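You operate a simulated robot arm through the tools that you are given. There is no shell and no other tool. Be economical: measure what you need, move in short steps, check, and stop when the job is done.

You are at the controls of a simulated robot arm. One attempt, no reset.

## Task
Clamp the red and yellow poles in pole sockets one and two.
Fine: take them from the pole rack; the red pole goes in pole socket one; turn socket knob one fully loose before its pole goes in; tighten each socket's knob after its pole is in; leave socket knob three.

The check looks at the end state, three seconds after you hand in, the way a careful person would. Anything else that was tipped, shoved, dropped, spilled or broken makes it a failure.

## Robot
A 7-joint arm with a two-finger parallel gripper, fixed in place. Base frame: the origin is at the foot of the arm, x ahead of it, y to its left, z up. Readings come in mm, degrees, newtons and seconds.
With the tool pointing down near the work surface it reaches from about 100 to 480 mm from the base axis. Its first joint turns from -115.0 to 115.0 degrees. Payload 3.91 kg.
The tool frame sits at the grasp point between the pads (the TCP): z along the fingers, y along the line on which they close. The tips reach 30 mm beyond it. Largest opening 110 mm; finger width 20, thickness 10; the body of the gripper, 48 by 112 mm, starts 55 mm behind the TCP.
Orientation is that of the tool frame in the base frame, as [roll, pitch, yaw] about the fixed x, y, z axes, in that order (R = Rz(yaw) Ry(pitch) Rx(roll)). With the fingers straight down and closing along the base's y, the tool's x points along the base's -x, its y along +y and its z along -z.

## Interface
- The arm moves only by the tool servo_tool. Its argument "plan" is a list of rows, each a list of 7 numbers: the shift along the tool's x, y, z in units of 500 mm (1.0 is 500 mm), then the turn, a rotation vector about the tool's x, y, z in units of 180 degrees (1.0 is 180 degrees), then the closure in counts, from 0 (fully open) to 255 (shut). In form: [[tx, ty, tz, ax, ay, az, fingers], ...]. A call has 1 to 20 rows; each row is the pose to reach, as a shift and turn from the pose commanded when the call began, along the tool's axes at that moment. A call with a number of a shift or a turn outside -1 to 1 is refused whole. Each row takes 0.2 s and may step no farther than 50 mm and 8.6 degrees from the row before; otherwise, or with a gripper value out of range, the whole call is refused. Where a pose cannot be reached the arm comes as near as it can. A force on the tool above 40 N (or 10 N above the force at the start of the call, whichever is more), or a blocked arm, ends the call early, and 0.2 s more pass. The fingers move at their own pace (about 108 mm/s each) and stop on an object; they squeeze with about 31 N. The grip force told is the motor's: it shows also when the fingers shut on nothing. Time passes only in rows, and 0.2 s behind the last, so rows that repeat a pose let the fingers close. The reply holds the time, the measured pose of the TCP, the force on the tool along the base axes, the opening and the grip force, in the units named above and with some noise.
- Cameras (640 x 400 px; columns grow to the right, rows downward): "scene" is fixed at [50, -502.2, 1550.8]; the picture's right is [0.79, -0.61, 0.00], its down [-0.20, -0.26, -0.94] and it looks along [0.58, 0.74, -0.33] (base axes); focal length 280 px, centre (320, 200). "wrist" rides on the gripper at [72, 17, -103] in the tool frame; the picture's right is [-0.23, 0.97, 0.00], its down [-0.76, -0.18, -0.62] and it looks along [-0.61, -0.14, 0.78] (tool axes); focal length 222 px, centre (320, 200). There is no depth. A picture from a camera that has moved, and an enlarged one, comes with that camera's place and axes in the base frame and with its lens.
- get_image(camera): a new picture of that camera. It takes no simulated time.
- lift_body(by): slides the trunk up (or, below 0, down) by that many mm; the arm rides with it, the base frame stays. It gives what a move gives, with no picture.
- inspect(camera, box): a new picture of the part [left, top, right, bottom] of that camera's present view, enlarged. It takes no simulated time.
- sign_off(): hands the job in; it is judged then, once.

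Go step by step. Nothing tells you positions but the pictures and the camera data: compare them with the known pose of the tool, close in by small moves and look again before you grip or let go. The budget is 120 turns and 64 pictures, counting those below and the enlarged ones. Unless the task says otherwise, let go and move clear before handing in, and close with one line.

The tools are called as name(argument=value, ...) on one line, values as JSON. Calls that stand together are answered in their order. servo_tool: Moves the arm, as the interface text tells. Its arguments: {"type":"object","properties":{"plan":{"type":"array","items":{"type":"array","items":{"type":"number"}}}},"required":["plan"]} The other tools are called the same way: lift_body (by) slides the trunk up or down; get_image (camera) takes a picture; inspect (camera, box) takes an enlarged picture of a part of a camera's view; sign_off () hands the job in.

At the start:

```text
time: 0.0
position: [427.4, 113.6, 1490.4]
tcp_rot: [180.0, 0.0, 180.0]
force: [-0.7, -0.1, 0.1]
gripper_width: 109.9
gripper_force: 0.0
trunk travel left (down, up): [-925.0, 65.0]
```

scene: 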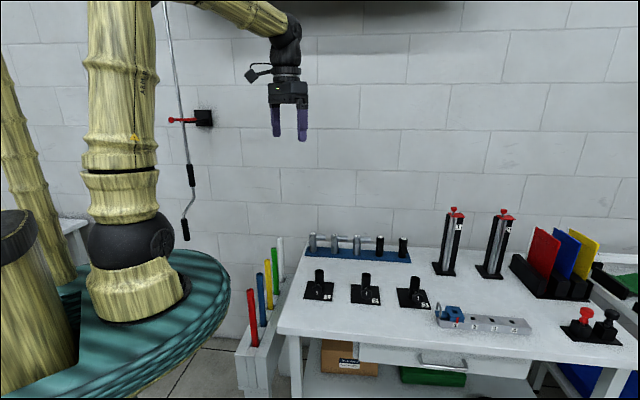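
wrist: 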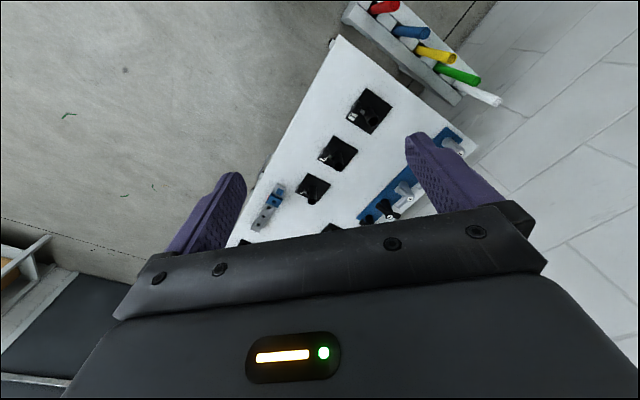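

I see a bench with three black pole sockets (with knobs) and a rack of coloured poles at its near-left end. I'll zoom in on both first.

inspect(camera="scene", box=[290, 220, 450, 320])

inspect(camera="scene", box=[220, 220, 348, 400])

inspect(camera="wrist", box=[240, 0, 520, 240])

```text
4.00 times, centred on (370, 270) of scene
camera zoom: at [50.0, -502.2, 1550.8], right [0.79, -0.61, 0.0], down [-0.2, -0.26, -0.94], along [0.58, 0.74, -0.33], focal length 1118 px, centre (120, -80)
```

zoom: 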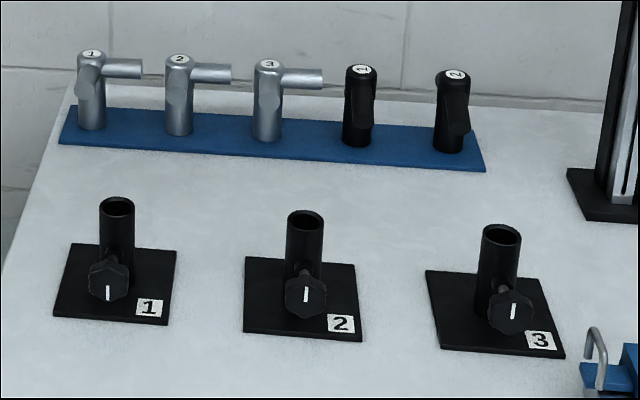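

```text
2.22 times, centred on (284, 310) of scene
camera zoom: at [50.0, -502.2, 1550.8], right [0.79, -0.61, 0.0], down [-0.2, -0.26, -0.94], along [0.58, 0.74, -0.33], focal length 621 px, centre (400, -44)
```

zoom: 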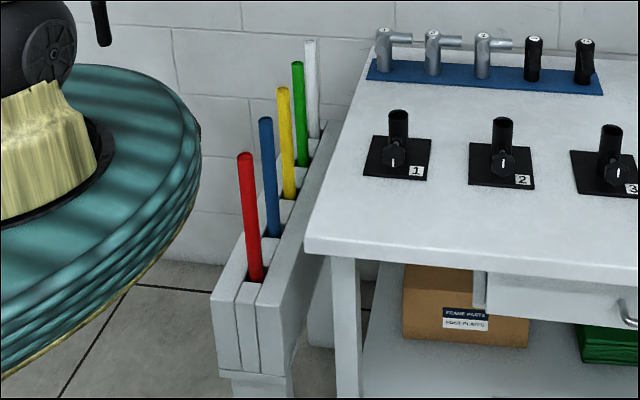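

```text
1.67 times, centred on (380, 120) of wrist
camera zoom: at [352.9, 130.2, 1593.1], right [0.23, 0.97, 0.0], down [0.76, -0.18, 0.62], along [0.61, -0.14, -0.78], focal length 370 px, centre (220, 333)
```

zoom: 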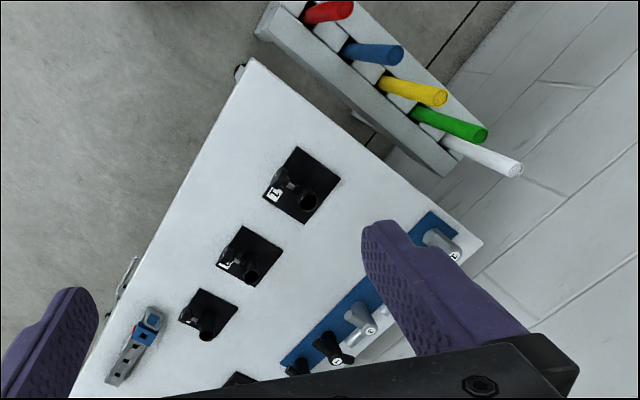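

The bench surface seems to be near z≈843, with socket 1 at about (612, 233) and the red pole's top at about (364, 311, 910). I'll lower the trunk and look from closer.

lift_body(by=-350)

get_image(camera="wrist")

get_image(camera="scene")

```text
time: 3.4
position: [426.0, 113.9, 1140.7]
tcp_rot: [180.0, 0.0, -179.9]
force: [-0.5, -0.4, 0.5]
gripper_width: 109.9
gripper_force: 0.1
trunk travel left (down, up): [-575.0, 415.0]
```

```text
58 pictures are left
camera wrist: at [352.8, 130.2, 1243.1], right [0.23, 0.97, 0.0], down [0.76, -0.18, 0.62], along [0.61, -0.14, -0.78], focal length 222 px, centre (320, 200)
```

wrist: 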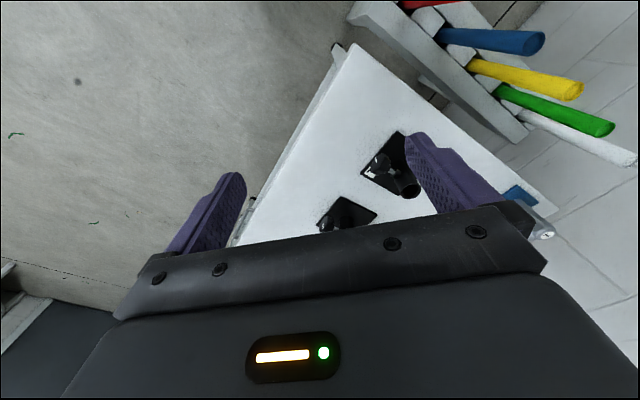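

```text
57 pictures are left
```

scene: 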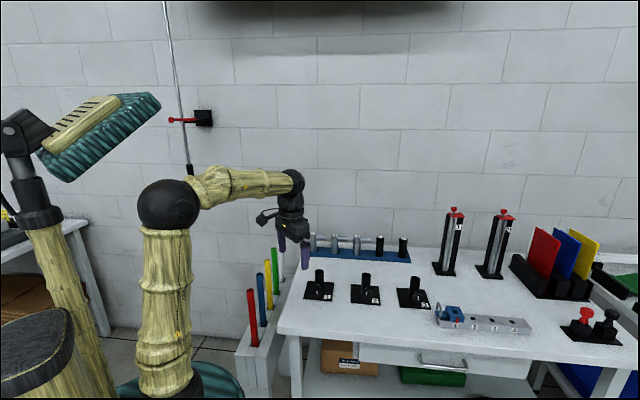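

Sockets and poles agree between the views (bench top z≈840, rack line at about 43°, poles about 92 mm apart). Knob 1 should be approached horizontally, so I'll turn the tool's yaw to bring the camera to the upper side once it is tilted.

servo_tool(plan=[[0, 0, 0, 0, 0, 0.045, 0], [0, 0, 0, 0, 0, 0.09, 0], [0, 0, 0, 0, 0, 0.135, 0], [0, 0, 0, 0, 0, 0.18, 0], [0, 0, 0, 0, 0, 0.225, 0], [0, 0, 0, 0, 0, 0.27, 0], [0, 0, 0, 0, 0, 0.315, 0], [0, 0, 0, 0, 0, 0.36, 0], [0, 0, 0, 0, 0, 0.405, 0], [0, 0, 0, 0, 0, 0.45, 0], [0, 0, 0, 0, 0, 0.495, 0], [0, 0, 0, 0, 0, 0.54, 0], [0, 0, 0, 0, 0, 0.585, 0], [0, 0, 0, 0, 0, 0.63, 0], [0, 0, 0, 0, 0, 0.675, 0], [0, 0, 0, 0, 0, 0.72, 0], [0, 0, 0, 0, 0, 0.75, 0]])

get_image(camera="wrist")

```text
time: 7.0
position: [425.1, 113.9, 1140.0]
tcp_rot: [-179.9, 0.0, 44.9]
force: [-0.4, -0.3, -0.4]
gripper_width: 109.9
gripper_force: 0.0
trunk travel left (down, up): [-575.0, 415.0]
```

```text
56 pictures are left
camera wrist: at [488.7, 152.2, 1243.1], right [0.53, -0.85, 0.0], down [-0.67, -0.41, 0.62], along [-0.53, -0.33, -0.78], focal length 222 px, centre (320, 200)
```

wrist: 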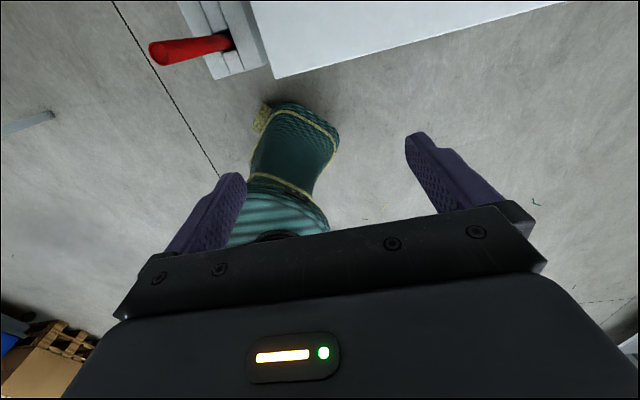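

Yaw is set, and the bench front edge lies at exactly 45°, so the knobs should face (-0.7, -0.7). I'll tilt the tool toward horizontal while moving toward the sockets.

servo_tool(plan=[[0.02, 0, 0, 0, 0.045, 0, 0], [0.04, 0, 0, 0, 0.09, 0, 0], [0.06, 0, 0, 0, 0.135, 0, 0], [0.08, 0, 0, 0, 0.18, 0, 0], [0.1, 0, 0, 0, 0.225, 0, 0], [0.12, 0, 0, 0, 0.27, 0, 0], [0.14, 0, 0, 0, 0.315, 0, 0], [0.16, 0, 0, 0, 0.36, 0, 0], [0.18, 0, 0, 0, 0.39, 0, 0]])

get_image(camera="wrist")

get_image(camera="scene")

```text
time: 9.0
position: [489.2, 175.8, 1139.8]
tcp_rot: [179.9, -70.1, 45.0]
force: [1.3, -0.9, 0.4]
gripper_width: 110.2
gripper_force: 0.0
trunk travel left (down, up): [-575.0, 415.0]
```

```text
55 pictures are left
camera wrist: at [449.0, 112.7, 1242.3], right [0.63, -0.74, -0.21], down [-0.72, -0.47, -0.51], along [0.28, 0.47, -0.84], focal length 222 px, centre (320, 200)
```

wrist: 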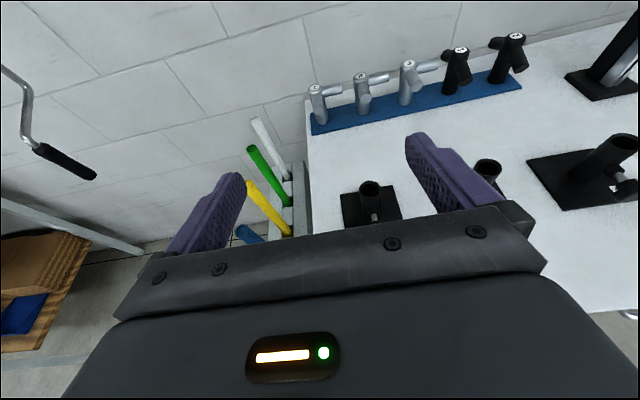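

```text
54 pictures are left
```

scene: 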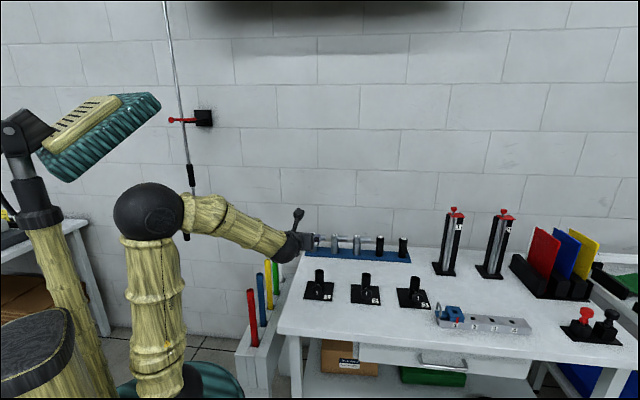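

Tube 1's top is at about (612, 231, 939) and the base plate at z≈843. I'll lower the trunk and shift toward socket 1 to see its knob properly.

lift_body(by=-110)

inspect(camera="wrist", box=[220, 100, 640, 320])

```text
time: 10.4
position: [490.5, 176.8, 1030.2]
tcp_rot: [179.9, -70.3, 45.1]
force: [0.4, 0.2, -0.6]
gripper_width: 109.9
gripper_force: 0.0
trunk travel left (down, up): [-465.0, 525.0]
```

```text
1.52 times, centred on (430, 210) of wrist
camera zoom: at [448.8, 113.0, 1132.6], right [0.63, -0.74, -0.21], down [-0.72, -0.47, -0.51], along [0.28, 0.47, -0.84], focal length 338 px, centre (152, 185)
```

zoom: 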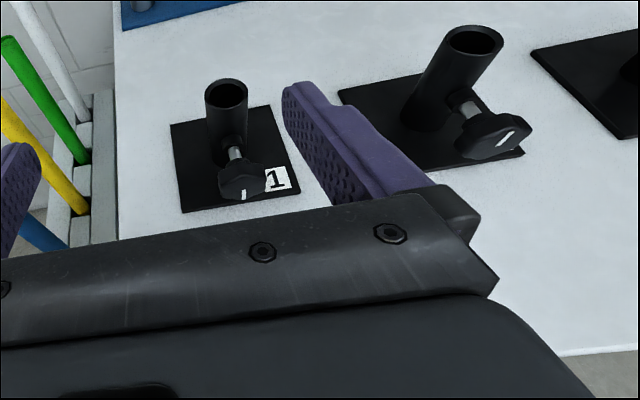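

Knob 1's face is at about (567, 186, 897), standing about 60 mm in front of its tube. I'll line the tool up with the knob's axis, with a 10° tilt, well in front of it.

servo_tool(plan=[[-0.008, 0.032, -0.022, 0, 0.018, 0, 0], [-0.016, 0.064, -0.044, 0, 0.036, 0, 0], [-0.024, 0.096, -0.066, 0, 0.055, 0, 0], [-0.024, 0.096, -0.066, 0, 0.055, 0, 0]])

lift_body(by=-115)

get_image(camera="wrist")

get_image(camera="scene")

```text
time: 11.4
position: [498.4, 117.0, 1029.4]
tcp_rot: [180.0, -80.2, 45.0]
force: [0.5, -0.1, -0.2]
gripper_width: 109.9
gripper_force: 0.1
trunk travel left (down, up): [-465.0, 525.0]
```

```text
time: 12.9
position: [499.2, 118.0, 915.3]
tcp_rot: [179.9, -80.2, 45.1]
force: [-0.2, 0.2, -0.9]
gripper_width: 110.0
gripper_force: 0.0
trunk travel left (down, up): [-350.0, 640.0]
```

```text
52 pictures are left
camera wrist: at [446.4, 42.3, 1004.1], right [0.66, -0.72, -0.22], down [-0.65, -0.4, -0.64], along [0.37, 0.57, -0.73], focal length 222 px, centre (320, 200)
```

wrist: 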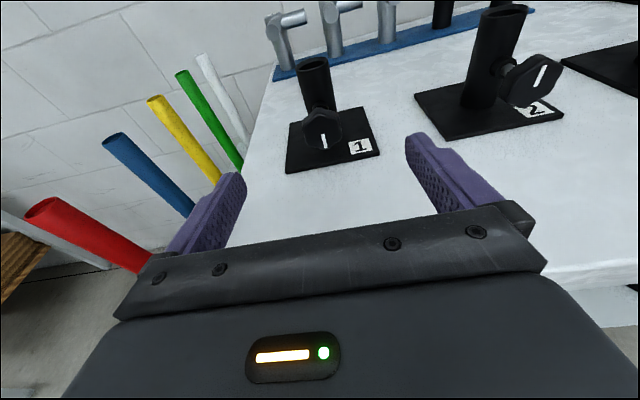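

```text
51 pictures are left
```

scene: 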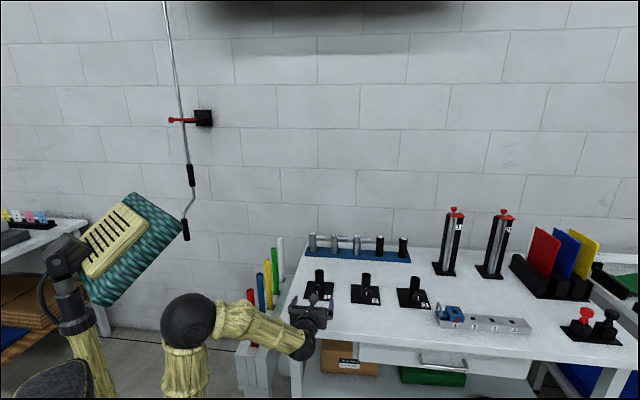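

Knob 1 is straight ahead between the fingers. I'll zoom in on the knob marks and hex orientation before gripping.

inspect(camera="wrist", box=[260, 40, 400, 180])

inspect(camera="wrist", box=[420, 0, 600, 130])

```text
2.86 times, centred on (330, 110) of wrist
camera zoom: at [446.4, 42.3, 1004.1], right [0.66, -0.72, -0.22], down [-0.65, -0.4, -0.64], along [0.37, 0.57, -0.73], focal length 635 px, centre (291, 457)
```

zoom: 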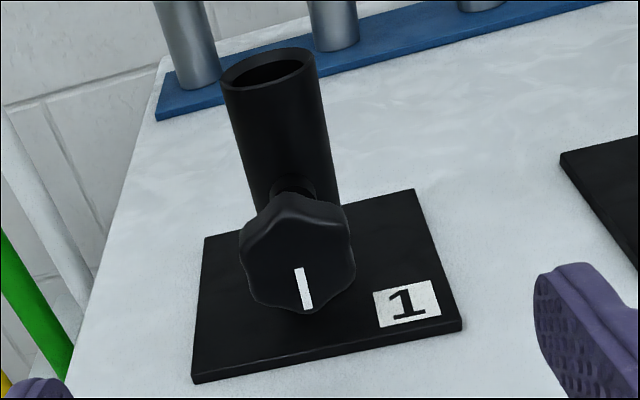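

```text
3.08 times, centred on (510, 65) of wrist
camera zoom: at [446.4, 42.3, 1004.1], right [0.66, -0.72, -0.22], down [-0.65, -0.4, -0.64], along [0.37, 0.57, -0.73], focal length 684 px, centre (-265, 615)
```

zoom: 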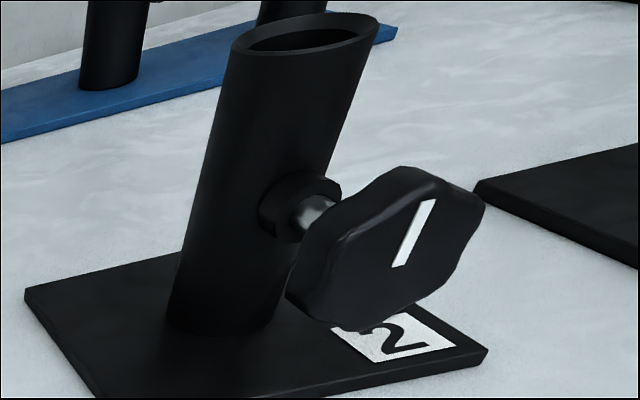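

Knob 1's mark points down and it sits further in than knob 2, whose mark points up. Its valleys are at 3 and 9 o'clock, so a horizontal grip fits; I'll advance to straddle it.

servo_tool(plan=[[-0.001, 0, 0.05, 0, 0, 0, 93], [-0.002, 0, 0.1, 0, 0, 0, 93], [-0.003, 0.001, 0.15, 0, 0, 0, 93], [-0.0034, 0.001, 0.187, 0, 0, 0, 93], [-0.0034, 0.001, 0.187, 0, 0, 0, 93]])

get_image(camera="wrist")

inspect(camera="scene", box=[260, 250, 420, 350])

```text
time: 14.1
position: [563.6, 182.7, 897.9]
tcp_rot: [179.9, -80.1, 45.1]
force: [0.0, -0.6, -0.4]
gripper_width: 69.9
gripper_force: 0.1
trunk travel left (down, up): [-350.0, 640.0]
```

```text
48 pictures are left
camera wrist: at [511.6, 107.6, 986.5], right [0.66, -0.72, -0.22], down [-0.65, -0.4, -0.64], along [0.37, 0.57, -0.73], focal length 222 px, centre (320, 200)
```

wrist: 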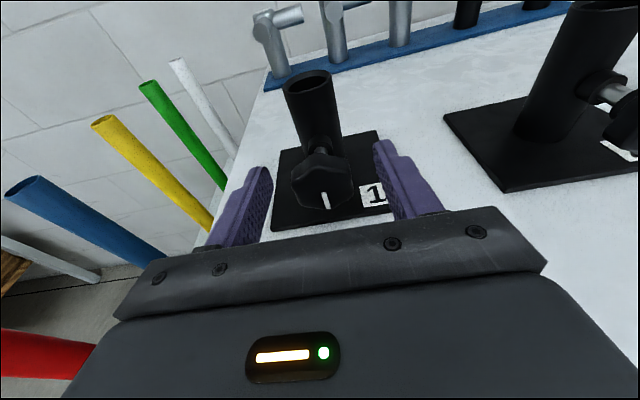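

```text
4.00 times, centred on (340, 300) of scene
camera zoom: at [50.0, -502.2, 1550.8], right [0.79, -0.61, 0.0], down [-0.2, -0.26, -0.94], along [0.58, 0.74, -0.33], focal length 1118 px, centre (240, -200)
```

zoom: 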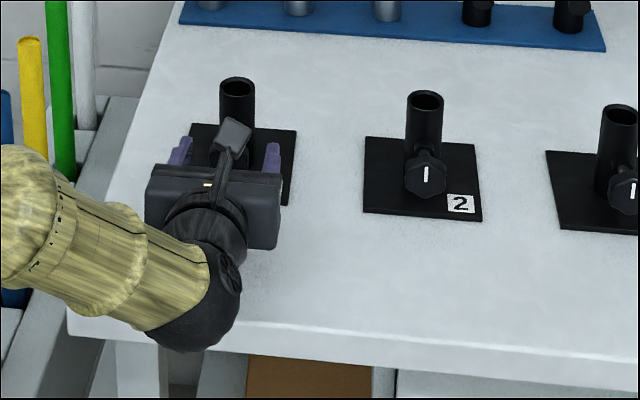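

The knob sits centred on the TCP. I'll close the fingers on it.

servo_tool(plan=[[0, 0, 0, 0, 0, 0, 150], [0, 0, 0, 0, 0, 0, 180], [0, 0, 0, 0, 0, 0, 255], [0, 0, 0, 0, 0, 0, 255]])

```text
time: 15.1
position: [564.6, 181.8, 898.2]
tcp_rot: [-180.0, -80.1, 44.9]
force: [4.8, -1.0, 1.7]
gripper_width: 37.6
gripper_force: 45.3
trunk travel left (down, up): [-350.0, 640.0]
```

Gripped at 37.6 mm. I'll turn it loose (counter-clockwise as seen by the operator) by 35° and check.

servo_tool(plan=[[0, 0, 0, -0.0068, 0, -0.0383, 255], [0, 0, 0, -0.0135, 0, -0.0766, 255], [0, 0, 0, -0.0203, 0, -0.1149, 255], [0, 0, 0, -0.027, 0, -0.1532, 255], [0, 0, 0, -0.0338, 0, -0.1915, 255], [0, 0, 0, -0.0338, 0, -0.1915, 255]])

inspect(camera="wrist", box=[220, 90, 420, 250])

```text
time: 16.5
position: [561.4, 185.3, 895.9]
tcp_rot: [104.0, -53.6, 118.2]
force: [-22.0, 7.4, -13.4]
gripper_width: 37.7
gripper_force: 45.3
trunk travel left (down, up): [-350.0, 640.0]
```

```text
2.50 times, centred on (320, 170) of wrist
camera zoom: at [471.1, 148.0, 979.1], right [0.63, -0.68, 0.38], down [-0.37, -0.69, -0.63], along [0.68, 0.26, -0.68], focal length 555 px, centre (320, 275)
```

zoom: 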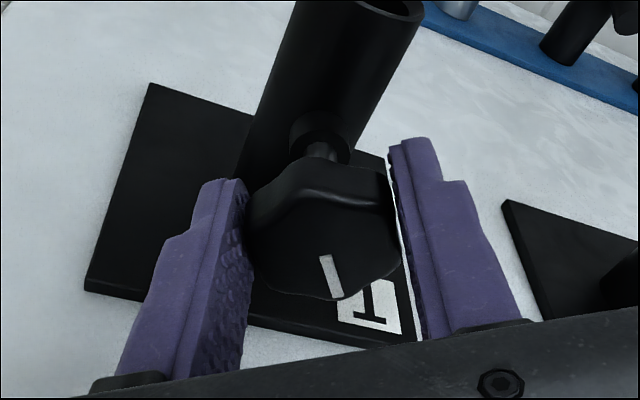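

The knob turned with the gripper. Next I'll release, swing back 60°, regrip on the next pair of valleys and turn another 60°.

servo_tool(plan=[[0, 0, 0, 0, 0, 0, 110], [0, 0, 0, 0, 0, 0, 110], [0, 0, 0, 0.0083, 0, 0.0469, 110], [0, 0, 0, 0.0165, 0, 0.0938, 110], [0, 0, 0, 0.0248, 0, 0.1407, 110], [0, 0, 0, 0.0331, 0, 0.1876, 110], [0, 0, 0, 0.0414, 0, 0.2345, 110], [0, 0, 0, 0.0496, 0, 0.2814, 110], [0, 0, 0, 0.0579, 0, 0.3283, 110], [0, 0, 0, 0.0579, 0, 0.3283, 255], [0, 0, 0, 0.0579, 0, 0.3283, 255], [0, 0, 0, 0.0579, 0, 0.3283, 255]])

inspect(camera="wrist", box=[220, 90, 420, 250])

```text
time: 19.1
position: [565.7, 181.2, 897.2]
tcp_rot: [-110.3, -63.0, -22.6]
force: [9.2, -8.7, -6.4]
gripper_width: 37.6
gripper_force: 44.7
trunk travel left (down, up): [-350.0, 640.0]
```

```text
2.50 times, centred on (320, 170) of wrist
camera zoom: at [538.9, 79.2, 969.9], right [0.53, -0.59, -0.62], down [-0.84, -0.22, -0.51], along [0.16, 0.78, -0.6], focal length 555 px, centre (320, 275)
```

zoom: 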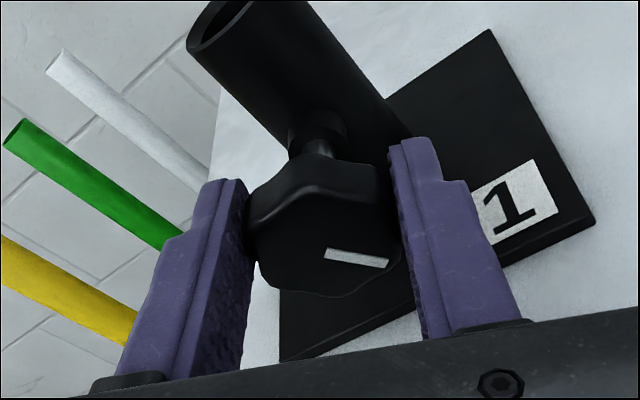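

Regripped on the next facet and the mark moved as expected. Turning another 60° loose.

servo_tool(plan=[[0, 0, 0, -0.0083, 0, -0.0469, 255], [0, 0, 0, -0.0165, 0, -0.0938, 255], [0, 0, 0, -0.0248, 0, -0.1407, 255], [0, 0, 0, -0.0331, 0, -0.1876, 255], [0, 0, 0, -0.0414, 0, -0.2345, 255], [0, 0, 0, -0.0496, 0, -0.2814, 255], [0, 0, 0, -0.0579, 0, -0.3283, 255], [0, 0, 0, -0.0579, 0, -0.3283, 255]])

inspect(camera="wrist", box=[220, 90, 420, 250])

```text
time: 20.9
position: [561.2, 183.5, 897.3]
tcp_rot: [104.1, -53.6, 118.1]
force: [-24.0, 5.2, -22.3]
gripper_width: 37.8
gripper_force: 45.3
trunk travel left (down, up): [-350.0, 640.0]
```

```text
2.50 times, centred on (320, 170) of wrist
camera zoom: at [471.1, 147.3, 978.7], right [0.63, -0.68, 0.38], down [-0.37, -0.69, -0.63], along [0.68, 0.26, -0.68], focal length 555 px, centre (320, 275)
```

zoom: 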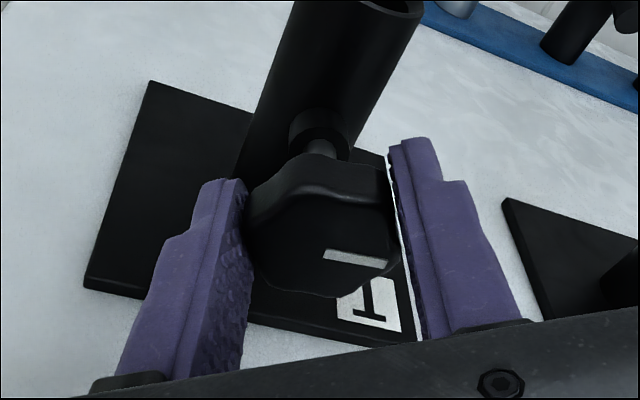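

Now about 95° looser. I'll repeat the cycle in one call.

servo_tool(plan=[[0, 0, 0, 0, 0, 0, 110], [0, 0, 0, 0, 0, 0, 110], [0, 0, 0, 0.0083, 0, 0.0469, 110], [0, 0, 0, 0.0165, 0, 0.0938, 110], [0, 0, 0, 0.0248, 0, 0.1407, 110], [0, 0, 0, 0.0331, 0, 0.1876, 110], [0, 0, 0, 0.0414, 0, 0.2345, 110], [0, 0, 0, 0.0496, 0, 0.2814, 110], [0, 0, 0, 0.0579, 0, 0.3283, 110], [0, 0, 0, 0.0579, 0, 0.3283, 255], [0, 0, 0, 0.0579, 0, 0.3283, 255], [0, 0, 0, 0.0579, 0, 0.3283, 255], [0, 0, 0, 0.0496, 0, 0.2814, 255], [0, 0, 0, 0.0414, 0, 0.2345, 255], [0, 0, 0, 0.0331, 0, 0.1876, 255], [0, 0, 0, 0.0248, 0, 0.1407, 255], [0, 0, 0, 0.0165, 0, 0.0938, 255], [0, 0, 0, 0.0083, 0, 0.0469, 255], [0, 0, 0, 0, 0, 0, 255], [0, 0, 0, 0, 0, 0, 255]])

inspect(camera="wrist", box=[220, 90, 420, 250])

```text
time: 25.1
position: [561.2, 184.3, 896.9]
tcp_rot: [104.0, -53.6, 118.1]
force: [-28.0, 4.0, -17.8]
gripper_width: 37.8
gripper_force: 45.0
trunk travel left (down, up): [-350.0, 640.0]
```

```text
2.50 times, centred on (320, 170) of wrist
camera zoom: at [471.3, 147.9, 978.8], right [0.63, -0.68, 0.38], down [-0.37, -0.69, -0.63], along [0.68, 0.26, -0.68], focal length 555 px, centre (320, 275)
```

zoom: 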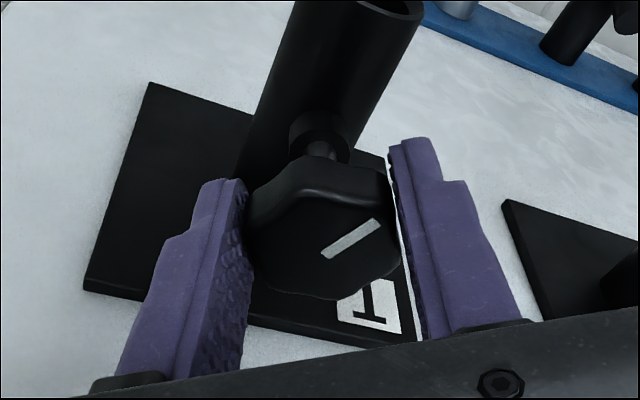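

Now about 155° looser, the mark near 1 o'clock. I'll do another cycle and watch for a stop near the 12 o'clock position of the other knobs.

servo_tool(plan=[[0, 0, 0, 0, 0, 0, 110], [0, 0, 0, 0, 0, 0, 110], [0, 0, 0, 0.0083, 0, 0.0469, 110], [0, 0, 0, 0.0165, 0, 0.0938, 110], [0, 0, 0, 0.0248, 0, 0.1407, 110], [0, 0, 0, 0.0331, 0, 0.1876, 110], [0, 0, 0, 0.0414, 0, 0.2345, 110], [0, 0, 0, 0.0496, 0, 0.2814, 110], [0, 0, 0, 0.0579, 0, 0.3283, 110], [0, 0, 0, 0.0579, 0, 0.3283, 255], [0, 0, 0, 0.0579, 0, 0.3283, 255], [0, 0, 0, 0.0579, 0, 0.3283, 255], [0, 0, 0, 0.0496, 0, 0.2814, 255], [0, 0, 0, 0.0414, 0, 0.2345, 255], [0, 0, 0, 0.0339, 0, 0.1923, 255], [0, 0, 0, 0.0339, 0, 0.1923, 255]])

inspect(camera="wrist", box=[220, 90, 420, 250])

```text
time: 28.5
position: [565.1, 181.9, 895.8]
tcp_rot: [-179.7, -79.9, 44.6]
force: [-5.4, -8.7, -10.9]
gripper_width: 37.9
gripper_force: 45.1
trunk travel left (down, up): [-350.0, 640.0]
```

```text
2.50 times, centred on (320, 170) of wrist
camera zoom: at [512.0, 106.6, 985.2], right [0.66, -0.72, -0.23], down [-0.65, -0.4, -0.64], along [0.37, 0.57, -0.73], focal length 555 px, centre (320, 275)
```

zoom: 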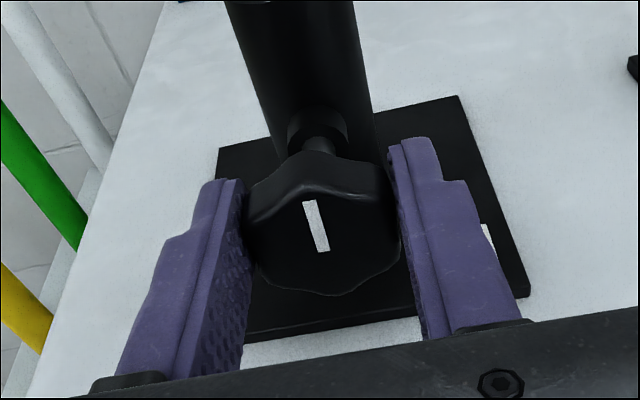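

Mark now at 12 o'clock (180° turned). I'll keep going to find the stop.

servo_tool(plan=[[0, 0, 0, -0.0068, 0, -0.0383, 255], [0, 0, 0, -0.0135, 0, -0.0766, 255], [0, 0, 0, -0.0203, 0, -0.1149, 255], [0, 0, 0, -0.027, 0, -0.1532, 255], [0, 0, 0, -0.0338, 0, -0.1915, 255], [0, 0, 0, -0.0338, 0, -0.1915, 255]])

inspect(camera="wrist", box=[220, 90, 420, 250])

```text
time: 29.9
position: [560.2, 187.3, 897.8]
tcp_rot: [103.8, -53.8, 118.4]
force: [-25.9, 16.3, -6.9]
gripper_width: 37.6
gripper_force: 45.7
trunk travel left (down, up): [-350.0, 640.0]
```

```text
2.50 times, centred on (320, 170) of wrist
camera zoom: at [470.5, 148.5, 980.2], right [0.63, -0.68, 0.38], down [-0.36, -0.69, -0.63], along [0.69, 0.26, -0.68], focal length 555 px, centre (320, 275)
```

zoom: 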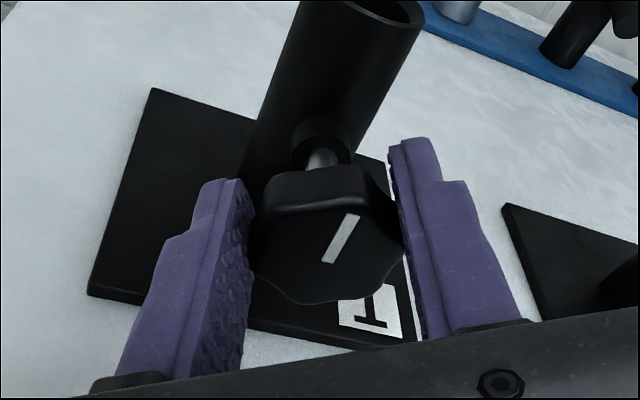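

Relative to the fingers the mark slipped back, which suggests the knob is at its stop at 12 o'clock. I'll release, level the tool and check.

servo_tool(plan=[[0, 0, 0, 0, 0, 0, 93], [0, 0, 0, 0, 0, 0, 93], [0, 0, 0, 0.0068, 0, 0.0383, 93], [0, 0, 0, 0.0135, 0, 0.0766, 93], [0, 0, 0, 0.0203, 0, 0.1149, 93], [0, 0, 0, 0.027, 0, 0.1532, 93], [0, 0, 0, 0.0338, 0, 0.1915, 93], [0, 0, 0, 0.0338, 0, 0.1915, 93]])

inspect(camera="wrist", box=[220, 90, 420, 250])

```text
time: 31.7
position: [564.1, 181.9, 897.9]
tcp_rot: [-178.8, -80.0, 43.8]
force: [0.6, 0.3, -0.1]
gripper_width: 69.9
gripper_force: 0.1
trunk travel left (down, up): [-350.0, 640.0]
```

```text
2.50 times, centred on (320, 170) of wrist
camera zoom: at [512.0, 106.4, 986.2], right [0.66, -0.72, -0.23], down [-0.65, -0.4, -0.64], along [0.37, 0.57, -0.73], focal length 555 px, centre (320, 275)
```

zoom: 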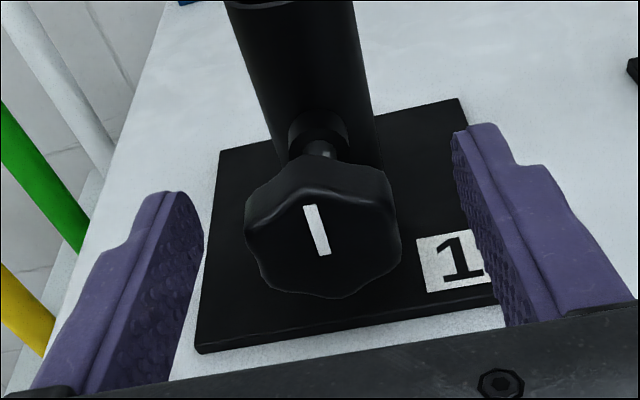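

Knob 1 is at its fully loose stop (mark at 12, like knobs 2 and 3). I'll back off and rise.

servo_tool(plan=[[0, 0, -0.05, 0, 0, 0, 60], [0, 0, -0.1, 0, 0, 0, 60], [0, 0, -0.15, 0, 0, 0, 60], [0, 0, -0.2, 0, 0, 0, 60]])

lift_body(by=220)

servo_tool(plan=[[0, -0.04, 0, 0, -0.037, 0, 60], [0, -0.08, 0, 0, -0.074, 0, 60], [0, -0.12, 0, 0, -0.111, 0, 60], [0, -0.16, 0, 0, -0.148, 0, 60], [0, -0.2, 0, 0, -0.185, 0, 60], [0, -0.24, 0, 0, -0.222, 0, 60], [0, -0.28, 0, 0, -0.259, 0, 60], [0, -0.32, 0, 0, -0.296, 0, 60], [0, -0.36, 0, 0, -0.333, 0, 60], [0, -0.4, 0, 0, -0.37, 0, 60], [0, -0.44, 0, 0, -0.407, 0, 60], [0, -0.472, 0, 0, -0.444, 0, 60], [0, -0.472, 0, 0, -0.444, 0, 60]])

get_image(camera="wrist")

get_image(camera="scene")

```text
time: 32.7
position: [494.0, 112.4, 915.1]
tcp_rot: [-179.1, -80.1, 44.3]
force: [0.6, 0.2, -0.4]
gripper_width: 84.4
gripper_force: 0.0
trunk travel left (down, up): [-350.0, 640.0]
```

```text
time: 35.0
position: [493.4, 113.4, 1135.0]
tcp_rot: [-179.3, -80.1, 44.4]
force: [0.2, -0.6, 0.9]
gripper_width: 84.0
gripper_force: 0.1
trunk travel left (down, up): [-570.0, 420.0]
```

```text
time: 37.8
position: [330.2, 275.0, 1135.4]
tcp_rot: [-179.5, -0.1, 45.1]
force: [4.4, -3.4, 0.5]
gripper_width: 84.1
gripper_force: 0.0
out of reach, approached as far as the arm can: row 11
trunk travel left (down, up): [-570.0, 420.0]
```

```text
39 pictures are left
camera wrist: at [393.3, 313.4, 1238.7], right [0.53, -0.85, -0.01], down [-0.66, -0.42, 0.62], along [-0.53, -0.32, -0.78], focal length 222 px, centre (320, 200)
```

wrist: 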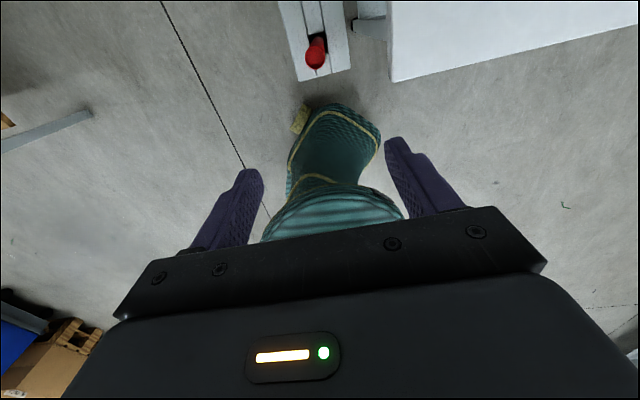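

```text
38 pictures are left
```

scene: 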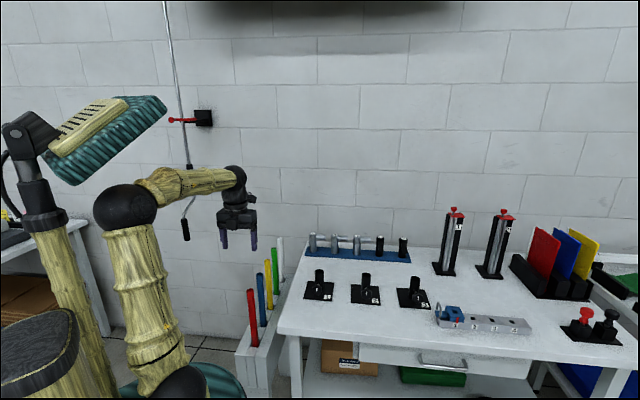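

The tool points down near the red pole, whose top is at about (361, 308, 905). I'll shift over it and descend partway to check alignment.

servo_tool(plan=[[0.046, 0, 0, 0, 0, 0, 100], [0.09, -0.002, 0, 0, 0, 0, 100], [0.09, -0.002, 0, 0, 0, 0, 100]])

lift_body(by=-170)

get_image(camera="wrist")

inspect(camera="scene", box=[200, 200, 360, 380])

```text
time: 38.6
position: [358.9, 311.9, 1136.6]
tcp_rot: [-179.9, -0.2, 45.1]
force: [-0.3, 0.6, 0.5]
gripper_width: 66.7
gripper_force: 0.1
trunk travel left (down, up): [-570.0, 420.0]
```

```text
time: 40.5
position: [358.7, 311.9, 966.9]
tcp_rot: [-179.9, -0.1, 45.0]
force: [-0.8, 0.1, 0.1]
gripper_width: 67.0
gripper_force: 0.1
trunk travel left (down, up): [-400.0, 590.0]
```

```text
37 pictures are left
camera wrist: at [421.2, 350.7, 1069.5], right [0.53, -0.85, 0.0], down [-0.66, -0.41, 0.62], along [-0.53, -0.33, -0.78], focal length 222 px, centre (320, 200)
```

wrist: 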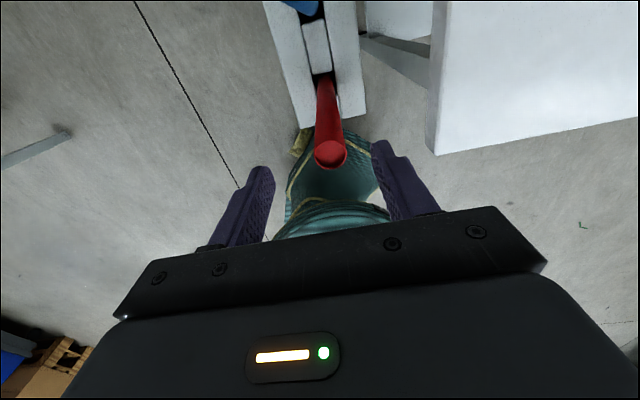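

```text
2.22 times, centred on (280, 290) of scene
camera zoom: at [50.0, -502.2, 1550.8], right [0.79, -0.61, 0.0], down [-0.2, -0.26, -0.94], along [0.58, 0.74, -0.33], focal length 621 px, centre (409, 0)
```

zoom: 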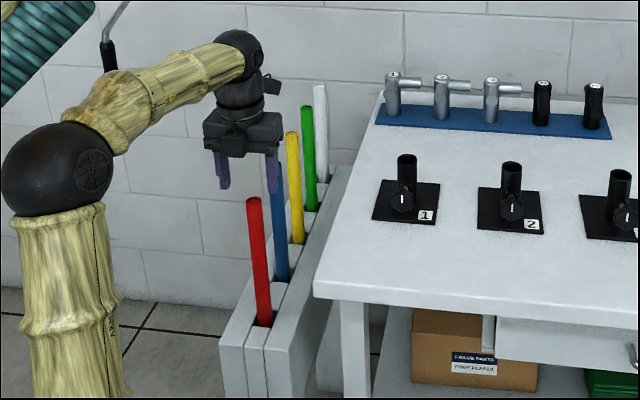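

The red pole is a few mm off centre, at about (361, 305). I'll correct and descend so the tips pass its top, then look again.

servo_tool(plan=[[-0.005, 0.012, 0, 0, 0, 0, 100], [-0.005, 0.012, 0.05, 0, 0, 0, 100], [-0.005, 0.012, 0.05, 0, 0, 0, 100]])

get_image(camera="wrist")

```text
time: 41.4
position: [360.3, 307.4, 942.2]
tcp_rot: [-179.9, -0.3, 45.0]
force: [-0.8, 0.6, -0.8]
gripper_width: 66.9
gripper_force: 0.0
trunk travel left (down, up): [-400.0, 590.0]
```

```text
35 pictures are left
camera wrist: at [423.1, 345.2, 1044.9], right [0.53, -0.85, 0.0], down [-0.66, -0.42, 0.62], along [-0.53, -0.33, -0.78], focal length 222 px, centre (320, 200)
```

wrist: 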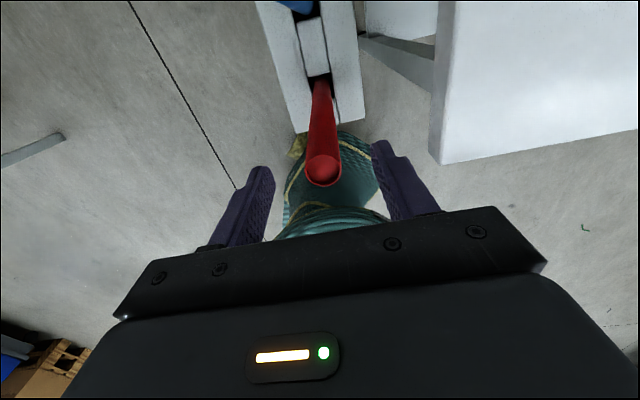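

Aligned, with the pole's top about 22 mm below the TCP. I'll descend another 50 mm and grip.

servo_tool(plan=[[0, 0, 0.04, 0, 0, 0, 100], [0, 0, 0.08, 0, 0, 0, 100], [0, 0, 0.1, 0, 0, 0, 100], [0, 0, 0.1, 0, 0, 0, 180], [0, 0, 0.1, 0, 0, 0, 255], [0, 0, 0.1, 0, 0, 0, 255], [0, 0, 0.1, 0, 0, 0, 255]])

get_image(camera="wrist")

```text
time: 43.0
position: [361.5, 306.0, 893.0]
tcp_rot: [-179.9, -0.1, 45.0]
force: [0.5, 0.3, 0.0]
gripper_width: 24.3
gripper_force: 31.4
trunk travel left (down, up): [-400.0, 590.0]
```

```text
34 pictures are left
camera wrist: at [423.4, 345.1, 994.7], right [0.53, -0.85, 0.0], down [-0.66, -0.42, 0.62], along [-0.53, -0.33, -0.78], focal length 222 px, centre (320, 200)
```

wrist: 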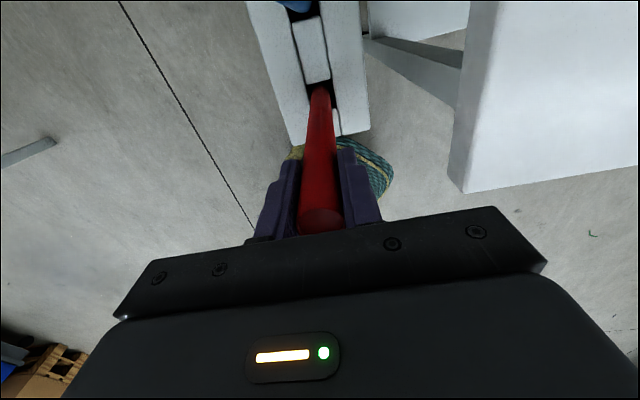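

Gripped: the pole is 24 mm across. Lifting straight up with the trunk.

lift_body(by=400)

inspect(camera="scene", box=[140, 80, 460, 340])

```text
time: 46.8
position: [360.5, 306.1, 1290.9]
tcp_rot: [-179.9, -0.2, 45.1]
force: [-0.3, 0.1, -1.7]
gripper_width: 24.4
gripper_force: 31.0
trunk travel left (down, up): [-800.0, 190.0]
```

```text
1.54 times, centred on (300, 210) of scene
camera zoom: at [50.0, -502.2, 1550.8], right [0.79, -0.61, 0.0], down [-0.2, -0.26, -0.94], along [0.58, 0.74, -0.33], focal length 430 px, centre (351, 185)
```

zoom: 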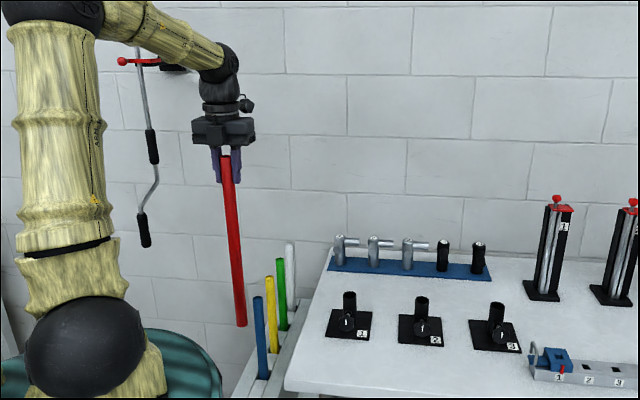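

The red pole hangs vertically with its bottom about 375 mm below the TCP. I'll raise it above the socket tops and carry it over socket 1.

lift_body(by=60)

servo_tool(plan=[[0.012, 0.023, 0, 0, 0, 0, 255], [0.037, 0.069, 0, 0, 0, 0, 255], [0.062, 0.115, 0, 0, 0, 0, 255], [0.087, 0.161, 0, 0, 0, 0, 255], [0.112, 0.207, 0, 0, 0, 0, 255], [0.136, 0.253, 0, 0, 0, 0, 255], [0.161, 0.299, 0, 0, 0, 0, 255], [0.186, 0.345, 0, 0, 0, 0, 255], [0.211, 0.391, 0, 0, 0, 0, 255], [0.236, 0.437, 0, 0, 0, 0, 255], [0.248, 0.46, 0, 0, 0, 0, 255], [0.248, 0.46, 0, 0, 0, 0, 255]])

get_image(camera="wrist")

inspect(camera="scene", box=[260, 60, 440, 320])

```text
time: 47.8
position: [361.4, 306.8, 1351.9]
tcp_rot: [-179.8, -0.1, 45.1]
force: [0.7, -0.5, -1.3]
gripper_width: 24.5
gripper_force: 31.0
trunk travel left (down, up): [-860.0, 130.0]
```

```text
time: 50.4
position: [442.4, 196.1, 1380.2]
tcp_rot: [-179.9, -0.2, 45.0]
force: [0.2, -0.6, -1.8]
gripper_width: 24.2
gripper_force: 31.0
out of reach, approached as far as the arm can: row 2, 3, 4, 5, 6, 7, 8, 9, 10, 11, 12
trunk travel left (down, up): [-860.0, 130.0]
```

```text
32 pictures are left
camera wrist: at [503.6, 234.1, 1484.3], right [0.53, -0.85, 0.0], down [-0.67, -0.42, 0.62], along [-0.53, -0.33, -0.78], focal length 222 px, centre (320, 200)
```

wrist: 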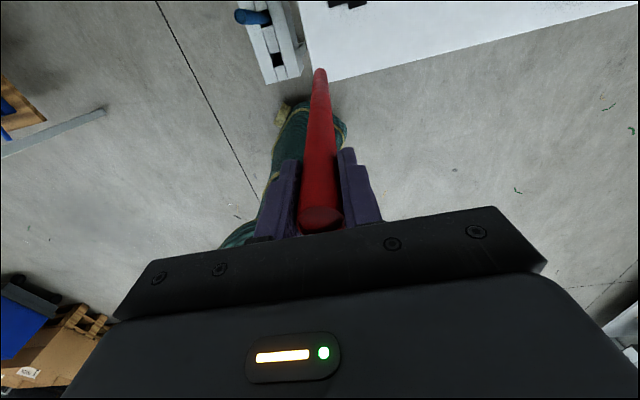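

```text
1.54 times, centred on (350, 190) of scene
camera zoom: at [50.0, -502.2, 1550.8], right [0.79, -0.61, 0.0], down [-0.2, -0.26, -0.94], along [0.58, 0.74, -0.33], focal length 430 px, centre (274, 215)
```

zoom: 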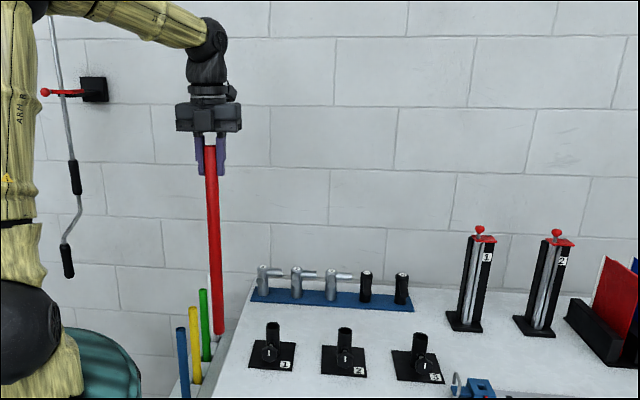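

With the tool straight down, reach ends at r≈484 at this height relative to the trunk. A higher trunk with the arm reaching lower should extend it, so I'll raise the trunk fully and test.

lift_body(by=130)

servo_tool(plan=[[0, 0, 0.02, 0, 0, 0, 255], [0, 0, 0.04, 0, 0, 0, 255], [0, 0, 0.06, 0, 0, 0, 255]])

```text
time: 52.0
position: [441.3, 195.3, 1510.5]
tcp_rot: [-179.9, -0.2, 45.0]
force: [-0.3, -0.6, -1.4]
gripper_width: 24.4
gripper_force: 31.4
trunk travel left (down, up): [-990.0, 0.0]
```

```text
time: 52.8
position: [436.0, 194.5, 1482.0]
tcp_rot: [-180.0, -0.4, 45.0]
force: [-1.0, -1.0, -0.9]
gripper_width: 24.5
gripper_force: 31.1
out of reach, approached as far as the arm can: row 2, 3
trunk travel left (down, up): [-990.0, 0.0]
```

Lowering shrinks the reach, so the sockets (r≈655 and 750) can only be reached with the tool near horizontal and gripping the poles from the side. I'll put the red pole back in its slot and regrip it that way.

servo_tool(plan=[[0.008, -0.044, 0, 0, 0, 0, 255], [0.017, -0.088, 0, 0, 0, 0, 255], [0.026, -0.132, 0, 0, 0, 0, 255], [0.035, -0.176, 0, 0, 0, 0, 255], [0.043, -0.22, 0, 0, 0, 0, 255], [0.051, -0.264, 0, 0, 0, 0, 255], [0.051, -0.264, 0, 0, 0, 0, 255]])

lift_body(by=-300)

```text
time: 54.4
position: [360.4, 304.9, 1483.9]
tcp_rot: [-179.9, -0.1, 45.0]
force: [-0.9, 0.0, -1.6]
gripper_width: 24.1
gripper_force: 30.4
trunk travel left (down, up): [-990.0, 0.0]
```

```text
time: 57.4
position: [360.9, 304.5, 1184.0]
tcp_rot: [-179.9, -0.2, 45.0]
force: [-0.4, 0.2, -1.8]
gripper_width: 24.5
gripper_force: 31.2
trunk travel left (down, up): [-690.0, 300.0]
```

The pole is back above its slot. I'll nudge it by a millimetre and check before lowering.

servo_tool(plan=[[0.0022, -0.001, 0, 0, 0, 0, 255], [0.0022, -0.001, 0, 0, 0, 0, 255]])

lift_body(by=-40)

inspect(camera="wrist", box=[220, 0, 420, 160])

```text
time: 58.0
position: [360.2, 306.7, 1184.6]
tcp_rot: [-179.9, -0.1, 45.1]
force: [-0.4, -0.9, -1.3]
gripper_width: 24.4
gripper_force: 30.6
trunk travel left (down, up): [-690.0, 300.0]
```

```text
time: 58.8
position: [361.0, 306.7, 1142.6]
tcp_rot: [-179.9, -0.3, 45.0]
force: [-0.7, -0.8, -1.7]
gripper_width: 24.1
gripper_force: 31.2
trunk travel left (down, up): [-650.0, 340.0]
```

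```text
2.50 times, centred on (320, 80) of wrist
camera zoom: at [422.2, 345.2, 1246.4], right [0.53, -0.85, 0.0], down [-0.67, -0.42, 0.62], along [-0.53, -0.33, -0.78], focal length 555 px, centre (320, 500)
```

zoom: 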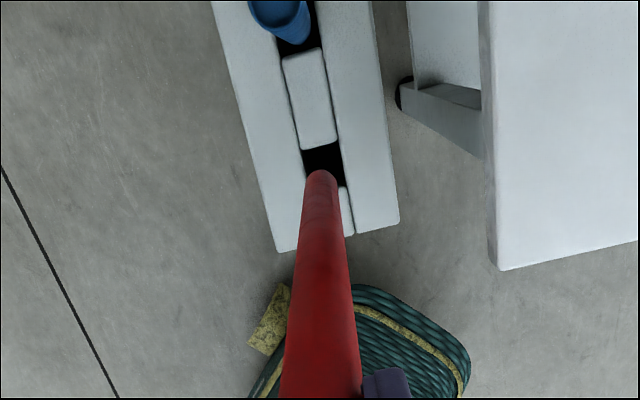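

The slot hole is right beneath the pole tip with room to spare. Lowering it back in.

lift_body(by=-120)

lift_body(by=-126)

```text
time: 60.3
position: [360.4, 306.1, 1023.8]
tcp_rot: [-179.9, -0.3, 45.0]
force: [0.7, -0.1, -0.9]
gripper_width: 24.2
gripper_force: 31.5
trunk travel left (down, up): [-530.0, 460.0]
```

```text
time: 61.8
position: [359.5, 306.0, 897.5]
tcp_rot: [-179.9, -0.1, 45.0]
force: [0.1, 0.3, -1.1]
gripper_width: 24.3
gripper_force: 31.1
trunk travel left (down, up): [-404.0, 586.0]
```

Seat it the last few mm, release, and rise clear.

lift_body(by=-4)

servo_tool(plan=[[0, 0, 0, 0, 0, 0, 180], [0, 0, 0, 0, 0, 0, 120], [0, 0, 0, 0, 0, 0, 100]])

lift_body(by=150)

inspect(camera="scene", box=[0, 100, 420, 400])

```text
time: 62.4
position: [360.4, 306.6, 895.7]
tcp_rot: [-179.9, -0.5, 45.0]
force: [-0.8, -0.5, 21.6]
gripper_width: 24.3
gripper_force: 31.0
trunk travel left (down, up): [-400.0, 590.0]
```

```text
time: 63.2
position: [360.9, 306.6, 893.5]
tcp_rot: [-179.9, -0.2, 45.1]
force: [0.0, -0.9, 0.9]
gripper_width: 66.7
gripper_force: 0.1
trunk travel left (down, up): [-400.0, 590.0]
```

```text
time: 64.9
position: [360.4, 306.9, 1042.9]
tcp_rot: [-180.0, -0.2, 45.0]
force: [0.0, -0.5, -0.5]
gripper_width: 66.8
gripper_force: 0.1
trunk travel left (down, up): [-550.0, 440.0]
```

```text
1.33 times, centred on (210, 250) of scene
camera zoom: at [50.0, -502.2, 1550.8], right [0.79, -0.61, 0.0], down [-0.2, -0.26, -0.94], along [0.58, 0.74, -0.33], focal length 373 px, centre (467, 133)
```

zoom: 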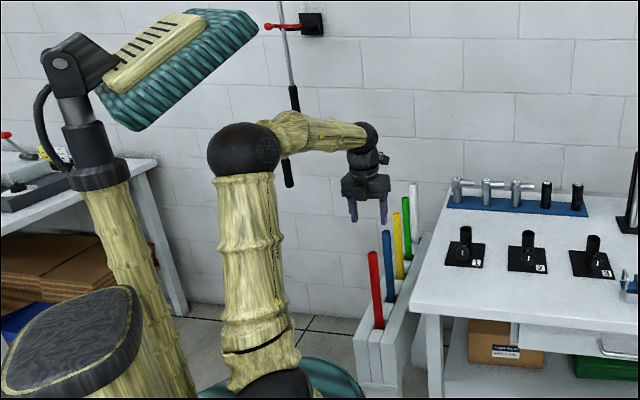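

The red pole is back as it was. Now I'll probe how far the arm reaches with the tool horizontal, high above the bench and heading for sockets 1 and 2.

servo_tool(plan=[[0, 0.036, -0.02, 0, 0.045, 0, 60], [0, 0.072, -0.04, 0, 0.09, 0, 60], [0, 0.108, -0.06, 0, 0.135, 0, 60], [0, 0.144, -0.08, 0, 0.18, 0, 60], [0, 0.18, -0.1, 0, 0.225, 0, 60], [0, 0.216, -0.12, 0, 0.27, 0, 60], [0, 0.252, -0.14, 0, 0.315, 0, 60], [0, 0.288, -0.16, 0, 0.36, 0, 60], [0, 0.324, -0.18, 0, 0.405, 0, 60], [0, 0.36, -0.2, 0, 0.45, 0, 60], [0, 0.396, -0.22, 0, 0.47, 0, 60], [0, 0.424, -0.24, 0, 0.47, 0, 60], [0, 0.424, -0.24, 0, 0.47, 0, 60]])

servo_tool(plan=[[0, 0.05, 0.05, 0, 0, 0, 60], [0, 0.1, 0.1, 0, 0, 0, 60], [0, 0.15, 0.15, 0, 0, 0, 60], [0, 0.2, 0.2, 0, 0, 0, 60], [0, 0.25, 0.25, 0, 0, 0, 60], [0, 0.3, 0.25, 0, 0, 0, 60], [0, 0.35, 0.25, 0, 0, 0, 60], [0, 0.4, 0.25, 0, 0, 0, 60]])

```text
time: 67.7
position: [508.4, 155.9, 1165.4]
tcp_rot: [-178.9, -84.9, 43.9]
force: [0.5, -0.3, -0.4]
gripper_width: 84.5
gripper_force: 0.0
trunk travel left (down, up): [-550.0, 440.0]
```

```text
time: 69.5
position: [740.1, 100.9, 1148.6]
tcp_rot: [-178.7, -84.8, 43.8]
force: [-0.4, -0.1, 0.0]
gripper_width: 84.0
gripper_force: 0.1
trunk travel left (down, up): [-550.0, 440.0]
```

The horizontal tool reaches all the way over socket 2. Yellow will need a downward tilt to clear the blue pole, so I'll test whether a 40° tilt is reachable out here too.

servo_tool(plan=[[0, 0, 0, 0, -0.04, 0, 60], [0, 0, 0, 0, -0.08, 0, 60], [0, 0, 0, 0, -0.12, 0, 60], [0, 0, 0, 0, -0.16, 0, 60], [0, 0, 0, 0, -0.194, 0, 60], [0, 0, 0, 0, -0.194, 0, 60]])

```text
time: 70.9
position: [739.1, 102.0, 1149.9]
tcp_rot: [-179.8, -49.8, 44.8]
force: [0.4, -0.2, 0.1]
gripper_width: 84.2
gripper_force: 0.0
trunk travel left (down, up): [-550.0, 440.0]
```

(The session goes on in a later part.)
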